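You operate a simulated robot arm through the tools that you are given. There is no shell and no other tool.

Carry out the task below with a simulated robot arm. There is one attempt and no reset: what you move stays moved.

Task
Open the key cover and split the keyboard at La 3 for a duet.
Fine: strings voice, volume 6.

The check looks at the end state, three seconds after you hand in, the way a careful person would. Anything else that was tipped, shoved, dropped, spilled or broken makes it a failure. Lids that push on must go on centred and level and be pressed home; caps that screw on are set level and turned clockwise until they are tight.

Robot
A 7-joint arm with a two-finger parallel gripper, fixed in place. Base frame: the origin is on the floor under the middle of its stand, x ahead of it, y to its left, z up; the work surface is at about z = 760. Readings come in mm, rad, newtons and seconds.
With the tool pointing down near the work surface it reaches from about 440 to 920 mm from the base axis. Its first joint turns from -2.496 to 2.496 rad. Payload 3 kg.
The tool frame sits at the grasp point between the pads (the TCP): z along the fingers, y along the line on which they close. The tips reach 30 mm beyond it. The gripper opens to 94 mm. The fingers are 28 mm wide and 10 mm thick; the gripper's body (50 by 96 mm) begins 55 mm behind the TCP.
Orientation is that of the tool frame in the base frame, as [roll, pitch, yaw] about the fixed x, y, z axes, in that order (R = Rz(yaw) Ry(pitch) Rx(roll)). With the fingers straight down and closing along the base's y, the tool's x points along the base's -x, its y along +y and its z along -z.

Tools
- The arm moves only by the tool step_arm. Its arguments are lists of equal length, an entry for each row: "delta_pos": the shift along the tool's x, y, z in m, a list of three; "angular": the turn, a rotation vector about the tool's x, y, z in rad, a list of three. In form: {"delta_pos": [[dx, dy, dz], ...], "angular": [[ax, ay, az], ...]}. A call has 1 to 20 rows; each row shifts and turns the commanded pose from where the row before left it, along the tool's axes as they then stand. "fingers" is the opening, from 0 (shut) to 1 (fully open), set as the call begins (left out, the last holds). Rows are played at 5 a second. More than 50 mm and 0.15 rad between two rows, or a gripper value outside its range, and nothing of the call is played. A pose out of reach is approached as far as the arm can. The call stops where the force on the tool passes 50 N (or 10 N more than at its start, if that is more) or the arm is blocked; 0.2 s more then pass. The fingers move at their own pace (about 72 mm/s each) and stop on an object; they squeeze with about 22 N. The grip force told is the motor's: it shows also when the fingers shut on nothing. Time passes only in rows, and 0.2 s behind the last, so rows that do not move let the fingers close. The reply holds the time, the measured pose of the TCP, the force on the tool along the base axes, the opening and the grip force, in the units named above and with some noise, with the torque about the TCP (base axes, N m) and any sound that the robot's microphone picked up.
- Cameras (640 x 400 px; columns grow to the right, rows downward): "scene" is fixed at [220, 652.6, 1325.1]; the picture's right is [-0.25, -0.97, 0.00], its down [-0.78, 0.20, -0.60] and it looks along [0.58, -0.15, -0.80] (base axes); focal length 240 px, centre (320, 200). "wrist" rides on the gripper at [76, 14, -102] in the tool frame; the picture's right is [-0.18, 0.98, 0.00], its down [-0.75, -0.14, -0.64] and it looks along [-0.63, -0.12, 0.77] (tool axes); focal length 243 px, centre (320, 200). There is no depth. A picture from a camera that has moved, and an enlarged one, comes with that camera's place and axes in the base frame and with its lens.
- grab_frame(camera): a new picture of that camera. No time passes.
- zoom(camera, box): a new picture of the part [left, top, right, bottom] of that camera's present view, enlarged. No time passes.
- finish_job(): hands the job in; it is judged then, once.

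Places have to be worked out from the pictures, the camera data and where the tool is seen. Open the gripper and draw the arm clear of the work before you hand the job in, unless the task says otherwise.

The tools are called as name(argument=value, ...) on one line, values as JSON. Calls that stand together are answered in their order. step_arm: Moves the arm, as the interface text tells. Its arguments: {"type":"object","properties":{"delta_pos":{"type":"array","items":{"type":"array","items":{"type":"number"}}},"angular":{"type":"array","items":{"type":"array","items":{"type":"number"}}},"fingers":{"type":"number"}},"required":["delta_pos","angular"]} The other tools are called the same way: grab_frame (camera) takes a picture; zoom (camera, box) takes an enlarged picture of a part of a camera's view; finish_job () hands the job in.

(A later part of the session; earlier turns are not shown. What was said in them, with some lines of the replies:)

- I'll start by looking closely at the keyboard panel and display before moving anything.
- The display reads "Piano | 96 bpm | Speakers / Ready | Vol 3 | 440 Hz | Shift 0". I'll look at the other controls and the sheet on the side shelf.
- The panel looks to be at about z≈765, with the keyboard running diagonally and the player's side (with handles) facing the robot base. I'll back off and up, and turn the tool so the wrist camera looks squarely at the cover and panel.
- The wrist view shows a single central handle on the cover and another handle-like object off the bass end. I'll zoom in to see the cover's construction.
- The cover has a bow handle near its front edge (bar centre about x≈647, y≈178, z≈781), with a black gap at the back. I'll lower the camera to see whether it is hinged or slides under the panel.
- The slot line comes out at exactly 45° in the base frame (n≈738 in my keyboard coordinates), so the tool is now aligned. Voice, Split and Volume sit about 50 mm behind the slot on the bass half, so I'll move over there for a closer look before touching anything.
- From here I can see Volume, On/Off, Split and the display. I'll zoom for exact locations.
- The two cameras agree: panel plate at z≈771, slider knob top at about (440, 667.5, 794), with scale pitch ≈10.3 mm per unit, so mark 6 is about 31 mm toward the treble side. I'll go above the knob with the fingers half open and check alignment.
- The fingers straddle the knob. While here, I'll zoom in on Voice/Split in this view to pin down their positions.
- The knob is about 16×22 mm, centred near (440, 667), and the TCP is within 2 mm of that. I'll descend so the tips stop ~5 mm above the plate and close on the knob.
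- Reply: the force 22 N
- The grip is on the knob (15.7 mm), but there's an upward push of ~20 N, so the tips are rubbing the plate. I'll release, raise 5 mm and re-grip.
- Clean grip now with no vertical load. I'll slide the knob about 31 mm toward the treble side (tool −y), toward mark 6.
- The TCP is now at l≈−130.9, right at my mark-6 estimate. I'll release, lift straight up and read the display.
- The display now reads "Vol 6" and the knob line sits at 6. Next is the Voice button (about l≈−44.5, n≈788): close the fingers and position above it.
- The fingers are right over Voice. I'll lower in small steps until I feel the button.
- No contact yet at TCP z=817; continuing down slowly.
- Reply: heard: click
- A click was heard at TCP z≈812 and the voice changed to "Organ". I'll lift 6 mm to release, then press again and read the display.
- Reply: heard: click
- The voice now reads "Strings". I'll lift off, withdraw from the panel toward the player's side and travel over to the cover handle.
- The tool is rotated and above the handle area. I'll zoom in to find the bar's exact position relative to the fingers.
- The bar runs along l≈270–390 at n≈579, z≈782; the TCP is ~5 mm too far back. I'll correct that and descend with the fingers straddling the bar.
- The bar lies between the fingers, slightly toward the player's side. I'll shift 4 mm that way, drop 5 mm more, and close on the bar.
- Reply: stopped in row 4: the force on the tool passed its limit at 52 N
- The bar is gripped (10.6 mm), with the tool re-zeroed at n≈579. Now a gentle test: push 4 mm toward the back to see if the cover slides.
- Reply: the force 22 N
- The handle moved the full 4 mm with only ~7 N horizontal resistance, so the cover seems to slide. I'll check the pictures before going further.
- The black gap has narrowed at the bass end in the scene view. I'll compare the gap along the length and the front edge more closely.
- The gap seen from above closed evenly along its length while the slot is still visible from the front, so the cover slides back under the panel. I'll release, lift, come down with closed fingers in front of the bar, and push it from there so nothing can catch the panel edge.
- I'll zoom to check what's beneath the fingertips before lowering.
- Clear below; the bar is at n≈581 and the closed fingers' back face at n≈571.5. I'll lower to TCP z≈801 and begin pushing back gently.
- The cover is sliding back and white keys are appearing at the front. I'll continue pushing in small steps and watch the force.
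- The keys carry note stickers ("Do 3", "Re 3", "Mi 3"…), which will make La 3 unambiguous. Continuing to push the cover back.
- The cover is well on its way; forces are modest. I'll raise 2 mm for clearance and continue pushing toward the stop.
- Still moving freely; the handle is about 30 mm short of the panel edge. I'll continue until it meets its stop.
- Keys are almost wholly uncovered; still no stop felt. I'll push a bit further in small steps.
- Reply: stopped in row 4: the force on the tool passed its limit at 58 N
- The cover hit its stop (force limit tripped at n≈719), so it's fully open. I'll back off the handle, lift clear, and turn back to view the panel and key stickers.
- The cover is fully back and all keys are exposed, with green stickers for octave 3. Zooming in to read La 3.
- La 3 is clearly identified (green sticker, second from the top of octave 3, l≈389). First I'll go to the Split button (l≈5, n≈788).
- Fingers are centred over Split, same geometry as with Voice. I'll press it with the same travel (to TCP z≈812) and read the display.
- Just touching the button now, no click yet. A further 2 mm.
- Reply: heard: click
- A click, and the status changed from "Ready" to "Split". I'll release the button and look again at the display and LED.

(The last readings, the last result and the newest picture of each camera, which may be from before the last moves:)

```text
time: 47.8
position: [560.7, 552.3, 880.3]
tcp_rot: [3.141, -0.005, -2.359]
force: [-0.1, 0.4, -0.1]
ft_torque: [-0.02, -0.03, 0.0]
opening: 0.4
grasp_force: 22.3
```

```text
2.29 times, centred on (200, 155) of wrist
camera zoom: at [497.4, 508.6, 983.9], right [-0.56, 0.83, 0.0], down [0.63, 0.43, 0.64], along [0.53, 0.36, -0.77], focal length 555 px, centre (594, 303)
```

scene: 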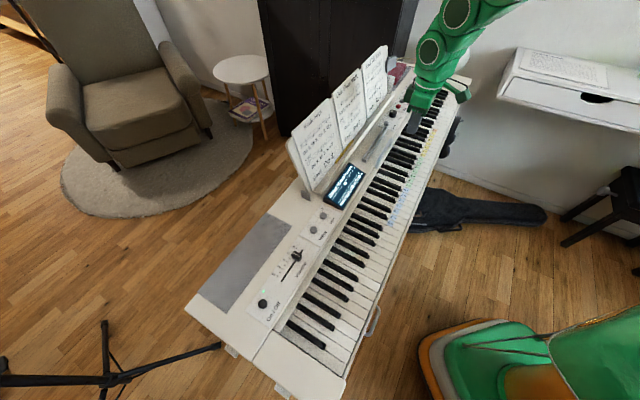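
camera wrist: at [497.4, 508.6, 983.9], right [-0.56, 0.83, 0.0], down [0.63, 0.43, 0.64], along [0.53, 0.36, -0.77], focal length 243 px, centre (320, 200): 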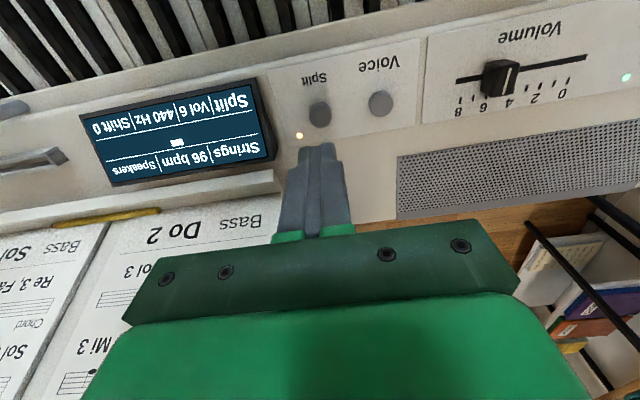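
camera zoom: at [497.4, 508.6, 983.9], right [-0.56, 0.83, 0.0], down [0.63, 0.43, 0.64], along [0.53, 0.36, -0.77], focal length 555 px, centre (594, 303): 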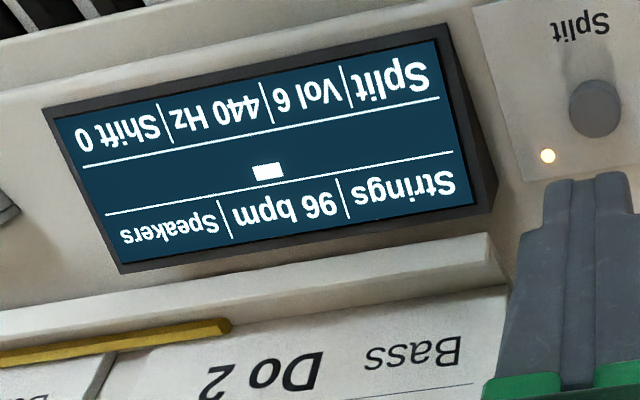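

The Split LED is lit and the display waits on "Split". I'll move back from the panel and over to La 3 (l≈389, front part of the white key).

step_arm(delta_pos=[[0.0374, 0, 0], [0.0374, 0, 0], [0.0374, 0, 0], [0.0374, 0, 0], [0.0374, 0, 0], [0, -0.03836, 0], [0, -0.03836, 0], [0, -0.03836, 0], [0, -0.03836, 0], [0, -0.03836, 0], [0, -0.03836, 0], [0, -0.03836, 0], [0, -0.03836, 0], [0, -0.03836, 0], [0, -0.03836, 0], [0, 0, 0.03], [0, 0, 0]], angular=[[0, 0, 0], [0, 0, 0], [0, 0, 0], [0, 0, 0], [0, 0, 0], [0, 0, 0], [0, 0, 0], [0, 0, 0], [0, 0, 0], [0, 0, 0], [0, 0, 0], [0, 0, 0], [0, 0, 0], [0, 0, 0], [0, 0, 0], [0, 0, 0], [0, 0, 0]])

grab_frame(camera="wrist")

zoom(camera="wrist", box=[220, 40, 420, 220])

zoom(camera="scene", box=[310, 130, 450, 220])

```text
time: 51.4
position: [701.2, 150.9, 848.6]
tcp_rot: [-3.141, -0.003, -2.359]
force: [0.1, 0.2, 0.5]
ft_torque: [-0.01, 0.02, -0.01]
opening: 0.0
grasp_force: 22.0
```

```text
taken
camera wrist: at [637.9, 106.9, 952.3], right [-0.56, 0.83, 0.0], down [0.63, 0.43, 0.64], along [0.53, 0.36, -0.77], focal length 243 px, centre (320, 200)
```

wrist: 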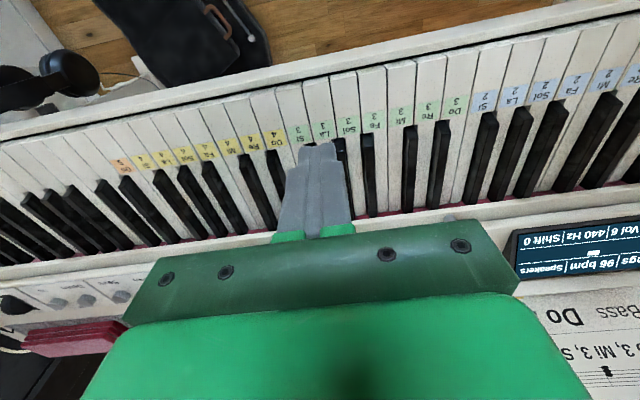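

```text
2.22 times, centred on (320, 130) of wrist
camera zoom: at [637.9, 106.9, 952.3], right [-0.56, 0.83, 0.0], down [0.63, 0.43, 0.64], along [0.53, 0.36, -0.77], focal length 539 px, centre (320, 356)
```

zoom: 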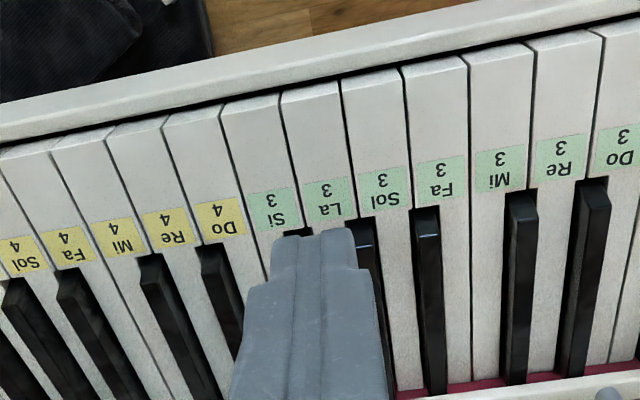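

```text
4.44 times, centred on (380, 175) of scene
camera zoom: at [220.0, 652.6, 1325.1], right [-0.25, -0.97, 0.0], down [-0.78, 0.2, -0.6], along [0.58, -0.15, -0.8], focal length 1065 px, centre (53, 311)
```

zoom: 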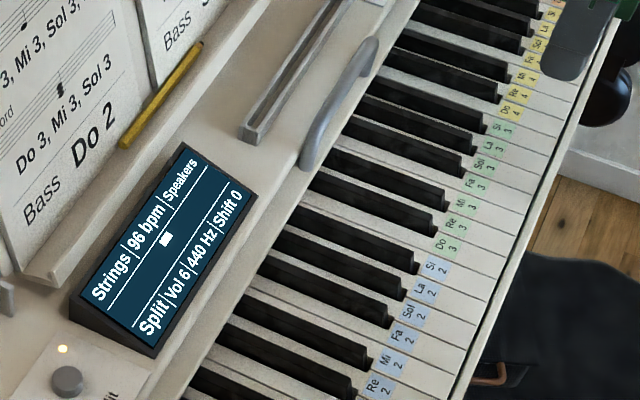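

La 3's key spans l≈377–400 (centre 388.7), top at z≈733, front edge n≈580. I'll open the fingers slightly and tilt the tool so that only one fingertip points at the key, leaving good margin from the neighbours.

step_arm(delta_pos=[[0.0025, -0.0062, 0], [0, 0, 0], [0, 0, 0], [0, 0, 0], [0, 0, 0]], angular=[[0, 0, 0], [0.148, 0, 0], [0.148, 0, 0], [0.148, 0, 0], [0, 0, 0]], fingers=0.32)

grab_frame(camera="wrist")

zoom(camera="scene", box=[340, 90, 480, 200])

```text
time: 52.5
position: [703.4, 144.9, 850.7]
tcp_rot: [-2.696, -0.002, -2.358]
force: [0.2, -0.5, 0.1]
ft_torque: [-0.03, -0.01, 0.02]
opening: 30.1
grasp_force: 0.1
```

```text
taken
camera wrist: at [609.3, 130.4, 937.7], right [-0.5, 0.76, -0.42], down [0.43, 0.64, 0.64], along [0.75, 0.14, -0.64], focal length 243 px, centre (320, 200)
```

wrist: 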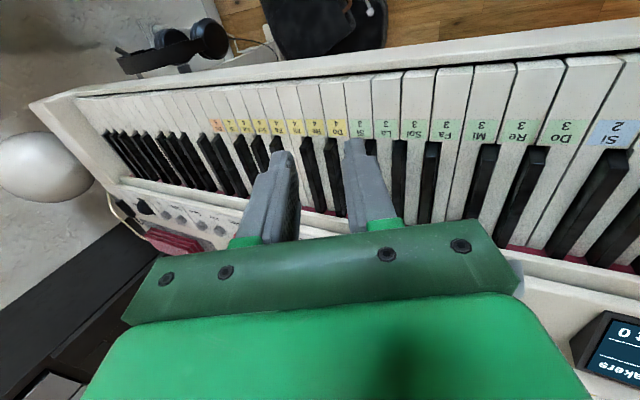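

```text
3.64 times, centred on (410, 145) of scene
camera zoom: at [220.0, 652.6, 1325.1], right [-0.25, -0.97, 0.0], down [-0.78, 0.2, -0.6], along [0.58, -0.15, -0.8], focal length 872 px, centre (-7, 400)
```

zoom: 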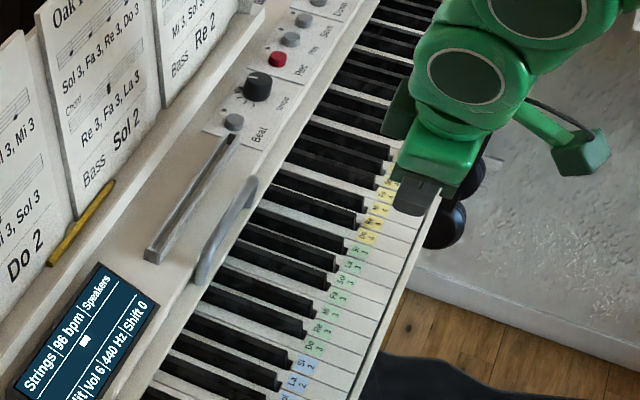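

The tilt is right: the bass-side finger is the low one. I'll descend straight down 60 mm and check it against the key.

step_arm(delta_pos=[[0, 0.00862, 0.01804], [0, 0.00862, 0.01804], [0, 0.00862, 0.01804], [0, 0, 0]], angular=[[0, 0, 0], [0, 0, 0], [0, 0, 0], [0, 0, 0]])

zoom(camera="wrist", box=[240, 20, 480, 220])

zoom(camera="scene", box=[390, 120, 450, 190])

```text
time: 53.5
position: [701.9, 145.7, 789.4]
tcp_rot: [-2.697, -0.001, -2.359]
force: [-0.3, 0.0, 0.3]
ft_torque: [0.0, -0.04, 0.02]
opening: 30.1
grasp_force: 0.2
```

```text
2.00 times, centred on (360, 120) of wrist
camera zoom: at [608.7, 130.9, 877.7], right [-0.5, 0.76, -0.42], down [0.43, 0.64, 0.64], along [0.75, 0.14, -0.64], focal length 485 px, centre (240, 360)
```

zoom: 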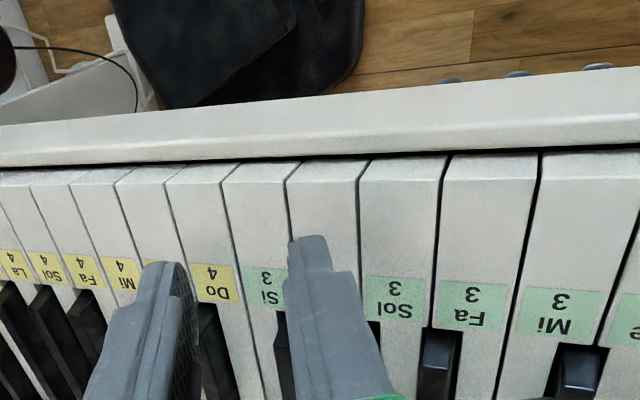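

```text
5.71 times, centred on (420, 155) of scene
camera zoom: at [220.0, 652.6, 1325.1], right [-0.25, -0.97, 0.0], down [-0.78, 0.2, -0.6], along [0.58, -0.15, -0.8], focal length 1370 px, centre (-251, 457)
```

zoom: 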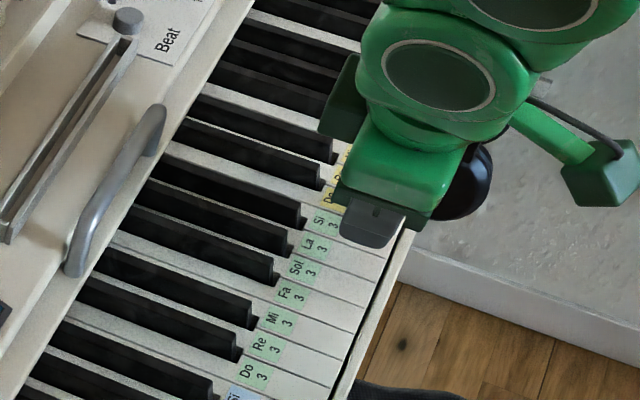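

The low fingertip is over La 3 but a little toward its bass edge. I'll shift 4 mm toward the treble side and go down near the key surface.

step_arm(delta_pos=[[0, -0.00361, 0.00172], [0, 0.0043, 0.00903], [0, 0, 0]], angular=[[0, 0, 0], [0, 0, 0], [0, 0, 0]])

zoom(camera="wrist", box=[240, 20, 480, 220])

```text
time: 54.4
position: [705.7, 141.5, 782.1]
tcp_rot: [-2.698, -0.001, -2.358]
force: [0.9, -0.1, 0.4]
ft_torque: [-0.03, -0.02, 0.01]
opening: 30.1
grasp_force: 0.0
```

```text
2.00 times, centred on (360, 120) of wrist
camera zoom: at [612.0, 127.7, 869.2], right [-0.5, 0.76, -0.42], down [0.43, 0.64, 0.64], along [0.75, 0.14, -0.64], focal length 485 px, centre (240, 360)
```

zoom: 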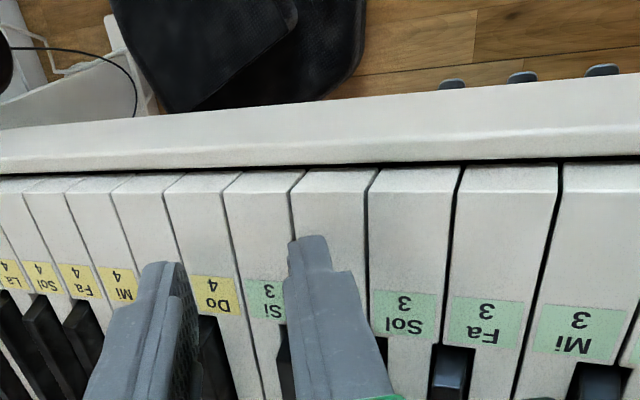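

Projecting the contact point, the fingertip will land around the middle of La 3 with several mm margin on both sides. I'll lower slowly until it contacts and listen for the key.

step_arm(delta_pos=[[0, 0.00172, 0.00361], [0, 0.00086, 0.0018]], angular=[[0, 0, 0], [0, 0, 0]])

zoom(camera="wrist", box=[240, 20, 480, 220])

```text
time: 55.0
position: [704.9, 141.7, 775.5]
tcp_rot: [-2.696, -0.002, -2.357]
force: [-0.8, -0.4, 0.4]
ft_torque: [-0.02, 0.0, -0.01]
opening: 30.0
grasp_force: 0.0
```

```text
2.00 times, centred on (360, 120) of wrist
camera zoom: at [611.5, 127.8, 863.0], right [-0.5, 0.76, -0.42], down [0.43, 0.64, 0.64], along [0.75, 0.14, -0.64], focal length 485 px, centre (240, 360)
```

zoom: 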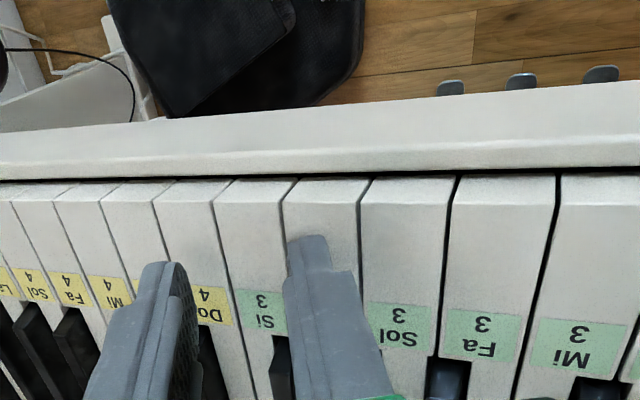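

The fingertip is well centred on La 3. Pressing down in 2 mm steps.

step_arm(delta_pos=[[0, 0.00086, 0.0018], [0, 0.00086, 0.0018]], angular=[[0, 0, 0], [0, 0, 0]])

step_arm(delta_pos=[[0, 0.00086, 0.0018]], angular=[[0, 0, 0]])

step_arm(delta_pos=[[0, 0.00086, 0.0018]], angular=[[0, 0, 0]])

zoom(camera="scene", box=[310, 150, 380, 220])

zoom(camera="wrist", box=[240, 20, 480, 220])

```text
time: 55.5
position: [705.0, 141.5, 772.4]
tcp_rot: [-2.697, -0.002, -2.359]
force: [0.6, 0.0, 0.9]
ft_torque: [0.04, 0.05, 0.01]
opening: 30.2
grasp_force: 0.1
```

```text
time: 56.0
position: [705.3, 142.0, 768.8]
tcp_rot: [-2.699, -0.003, -2.359]
force: [0.0, 0.2, 0.8]
ft_torque: [0.0, -0.02, -0.01]
opening: 29.9
grasp_force: 0.1
```

```text
time: 56.4
position: [705.4, 139.9, 766.9]
tcp_rot: [-2.697, -0.002, -2.358]
force: [-0.2, 0.4, 0.9]
ft_torque: [0.01, 0.04, 0.03]
opening: 30.2
grasp_force: 0.1
```

```text
5.71 times, centred on (345, 185) of scene
camera zoom: at [220.0, 652.6, 1325.1], right [-0.25, -0.97, 0.0], down [-0.78, 0.2, -0.6], along [0.58, -0.15, -0.8], focal length 1370 px, centre (177, 286)
```

zoom: 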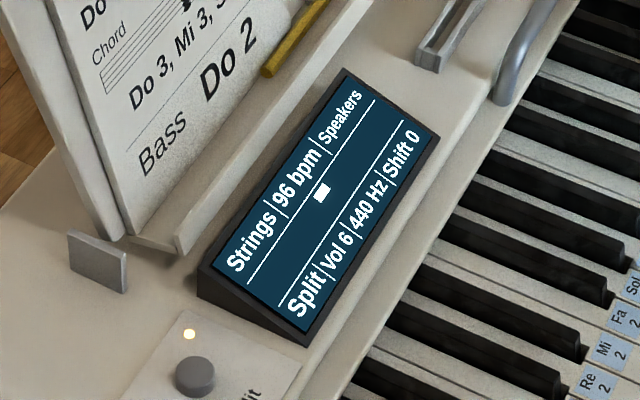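

```text
2.00 times, centred on (360, 120) of wrist
camera zoom: at [611.8, 127.0, 854.7], right [-0.5, 0.76, -0.42], down [0.43, 0.64, 0.64], along [0.75, 0.14, -0.64], focal length 485 px, centre (240, 360)
```

zoom: 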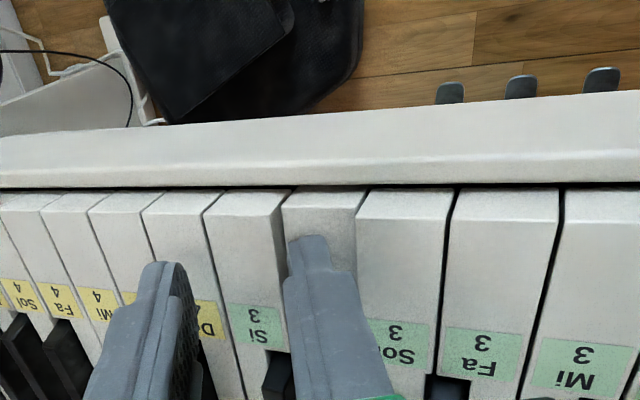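

La 3 is starting to go down (only that key). No tone yet; continuing.

step_arm(delta_pos=[[0, 0.00086, 0.0018]], angular=[[0, 0, 0]])

step_arm(delta_pos=[[0, 0.00086, 0.0018]], angular=[[0, 0, 0]])

zoom(camera="scene", box=[310, 150, 380, 220])

zoom(camera="wrist", box=[240, 20, 480, 220])

```text
time: 56.8
position: [705.2, 140.5, 765.3]
tcp_rot: [-2.699, -0.001, -2.356]
force: [0.6, 0.8, 0.6]
ft_torque: [0.07, 0.01, 0.0]
opening: 30.1
grasp_force: 0.2
heard: click
```

```text
time: 57.1
position: [704.9, 140.4, 763.7]
tcp_rot: [-2.695, 0.0, -2.356]
force: [1.5, 0.0, 0.7]
ft_torque: [0.04, -0.04, 0.02]
opening: 29.8
grasp_force: 0.0
```

```text
5.71 times, centred on (345, 185) of scene
camera zoom: at [220.0, 652.6, 1325.1], right [-0.25, -0.97, 0.0], down [-0.78, 0.2, -0.6], along [0.58, -0.15, -0.8], focal length 1370 px, centre (177, 286)
```

zoom: 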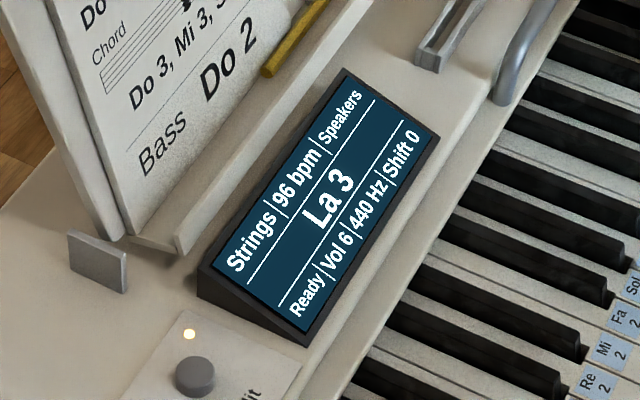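

```text
2.00 times, centred on (360, 120) of wrist
camera zoom: at [611.7, 126.6, 850.4], right [-0.5, 0.76, -0.42], down [0.43, 0.64, 0.64], along [0.75, 0.14, -0.64], focal length 485 px, centre (240, 360)
```

zoom: 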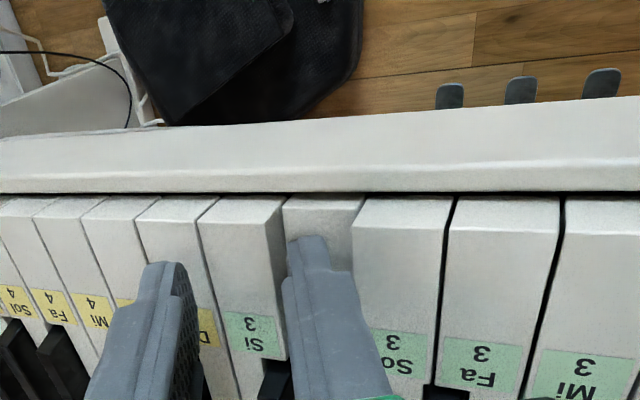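

The display shows "La 3 / Ready" with the Split LED lit. I'll lift straight up off the key, then undo the tilt.

step_arm(delta_pos=[[0, -0.0043, -0.009], [0, -0.01078, -0.02256], [0, -0.01078, -0.02256], [0, -0.01078, -0.02256], [0, -0.01078, -0.02256], [0, 0, 0], [0, 0, 0], [0, 0, 0]], angular=[[0, 0, 0], [0, 0, 0], [0, 0, 0], [0, 0, 0], [0, 0, 0], [-0.148, 0, 0], [-0.148, 0, 0], [-0.148, 0, 0]])

grab_frame(camera="scene")

zoom(camera="scene", box=[310, 150, 380, 220])

grab_frame(camera="wrist")

```text
time: 59.0
position: [705.2, 142.2, 873.4]
tcp_rot: [3.141, -0.002, -2.356]
force: [0.0, 0.2, 0.6]
ft_torque: [0.03, -0.01, -0.02]
opening: 29.8
grasp_force: 0.1
```

```text
taken
```

scene: 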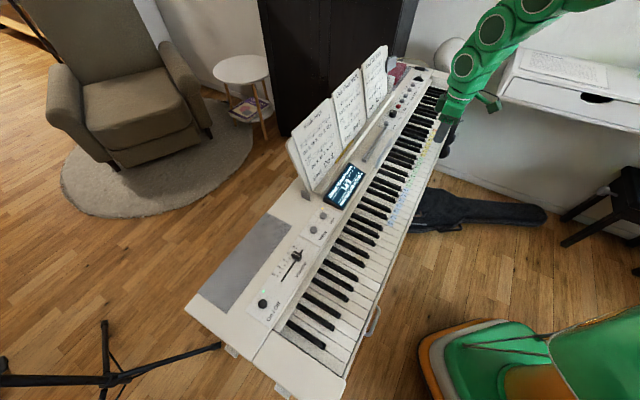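

```text
5.71 times, centred on (345, 185) of scene
camera zoom: at [220.0, 652.6, 1325.1], right [-0.25, -0.97, 0.0], down [-0.78, 0.2, -0.6], along [0.58, -0.15, -0.8], focal length 1370 px, centre (177, 286)
```

zoom: 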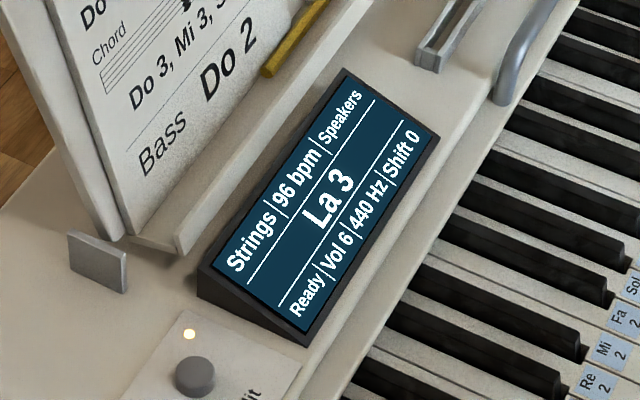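

```text
taken
camera wrist: at [642.5, 97.1, 977.7], right [-0.56, 0.83, 0.0], down [0.63, 0.43, 0.64], along [0.53, 0.36, -0.77], focal length 243 px, centre (320, 200)
```

wrist: 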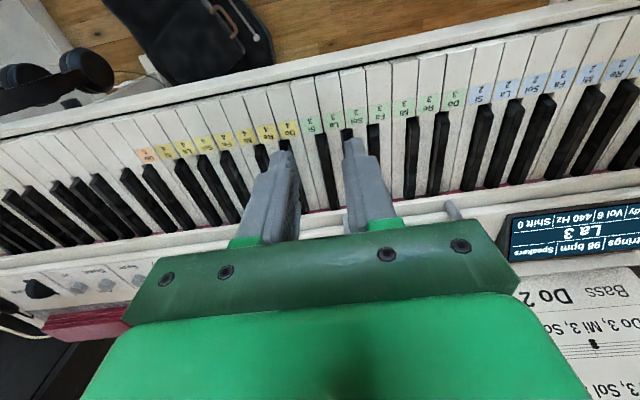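

Everything reads correctly: Strings, Vol 6, La 3, Ready, Split LED on, 96 bpm / 440 Hz / Shift 0 unchanged. I'll open the gripper and withdraw up and back, clear of the keyboard.

step_arm(delta_pos=[[0, 0, -0.04], [0, 0, -0.04], [0, 0, -0.04], [0.03, 0, -0.02], [0.03, 0, 0], [0.03, 0, 0], [0, 0, 0]], angular=[[0, 0, 0], [0, 0, 0], [0, 0, 0], [0, 0, 0], [0, 0, 0], [0, 0, 0], [0, 0, 0]], fingers=1.0)

grab_frame(camera="scene")

grab_frame(camera="wrist")

zoom(camera="scene", box=[230, 150, 390, 320])

zoom(camera="scene", box=[340, 50, 480, 200])

```text
time: 60.5
position: [641.9, 78.3, 1012.7]
tcp_rot: [3.141, -0.001, -2.358]
force: [0.7, 0.3, 0.2]
ft_torque: [-0.02, 0.0, -0.01]
opening: 94.1
grasp_force: 0.0
```

```text
taken
```

scene: 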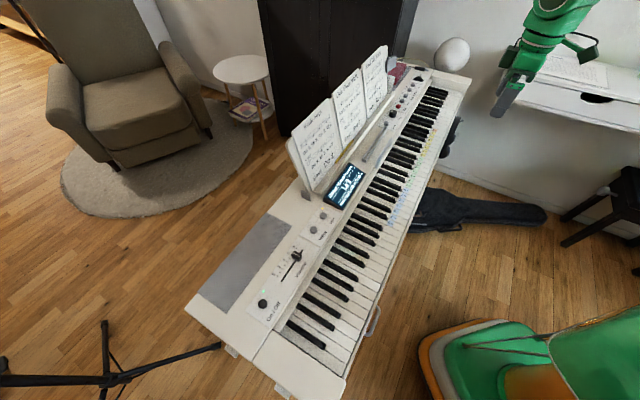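

```text
taken
camera wrist: at [577.9, 32.6, 1116.3], right [-0.56, 0.83, 0.0], down [0.63, 0.43, 0.64], along [0.53, 0.36, -0.77], focal length 243 px, centre (320, 200)
```

wrist: 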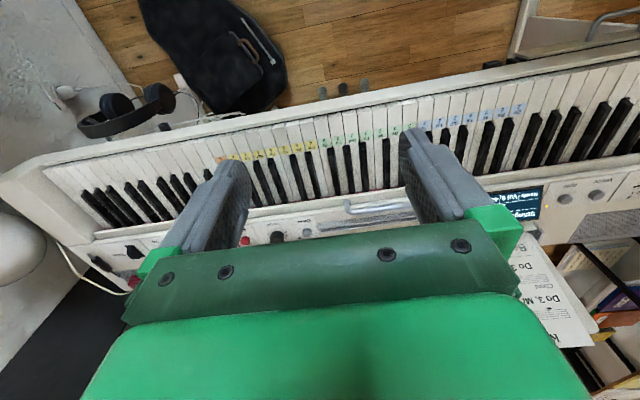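

```text
2.35 times, centred on (310, 235) of scene
camera zoom: at [220.0, 652.6, 1325.1], right [-0.25, -0.97, 0.0], down [-0.78, 0.2, -0.6], along [0.58, -0.15, -0.8], focal length 564 px, centre (344, 118)
```

zoom: 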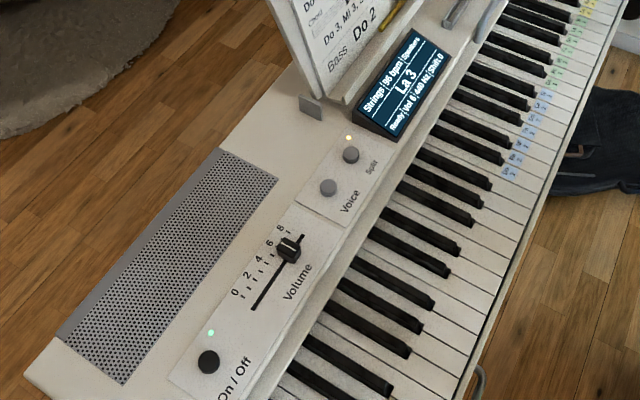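

```text
2.67 times, centred on (410, 125) of scene
camera zoom: at [220.0, 652.6, 1325.1], right [-0.25, -0.97, 0.0], down [-0.78, 0.2, -0.6], along [0.58, -0.15, -0.8], focal length 639 px, centre (80, 400)
```

zoom: 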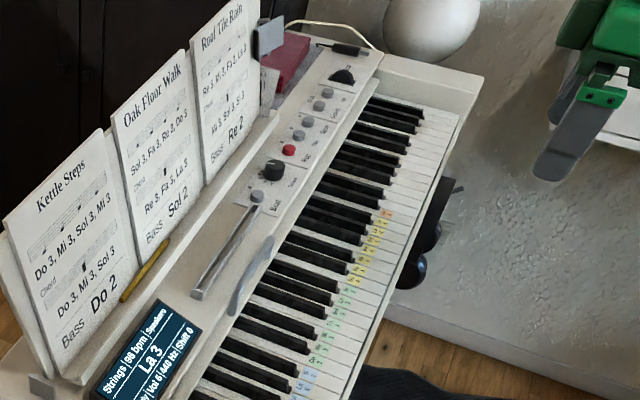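

The cover is fully back, the display reads "Strings | La 3 | Ready | Vol 6", and the Split LED is lit. Nothing else was disturbed and the arm is clear with the gripper open, so I'm handing in.

finish_job()

```text
The job is handed in.
```

The key cover is open and the keyboard is split at La 3. The voice is set to strings and the volume to 6. I've handed the job in, but I haven't seen the result of the check.

- **Cover:** it slides back under the panel. I pushed it until it met its stop, so all the keys are uncovered.
- **Split:** I pressed Split and then the La 3 key. The display went back to "Ready" showing "La 3", and the Split light is on.
- **Voice and volume:** the display reads "Strings" and "Vol 6". Tempo, tuning and shift are unchanged at 96 bpm, 440 Hz and 0.

Nothing else looked moved in the last pictures. The gripper is open and the arm is clear of the keyboard.
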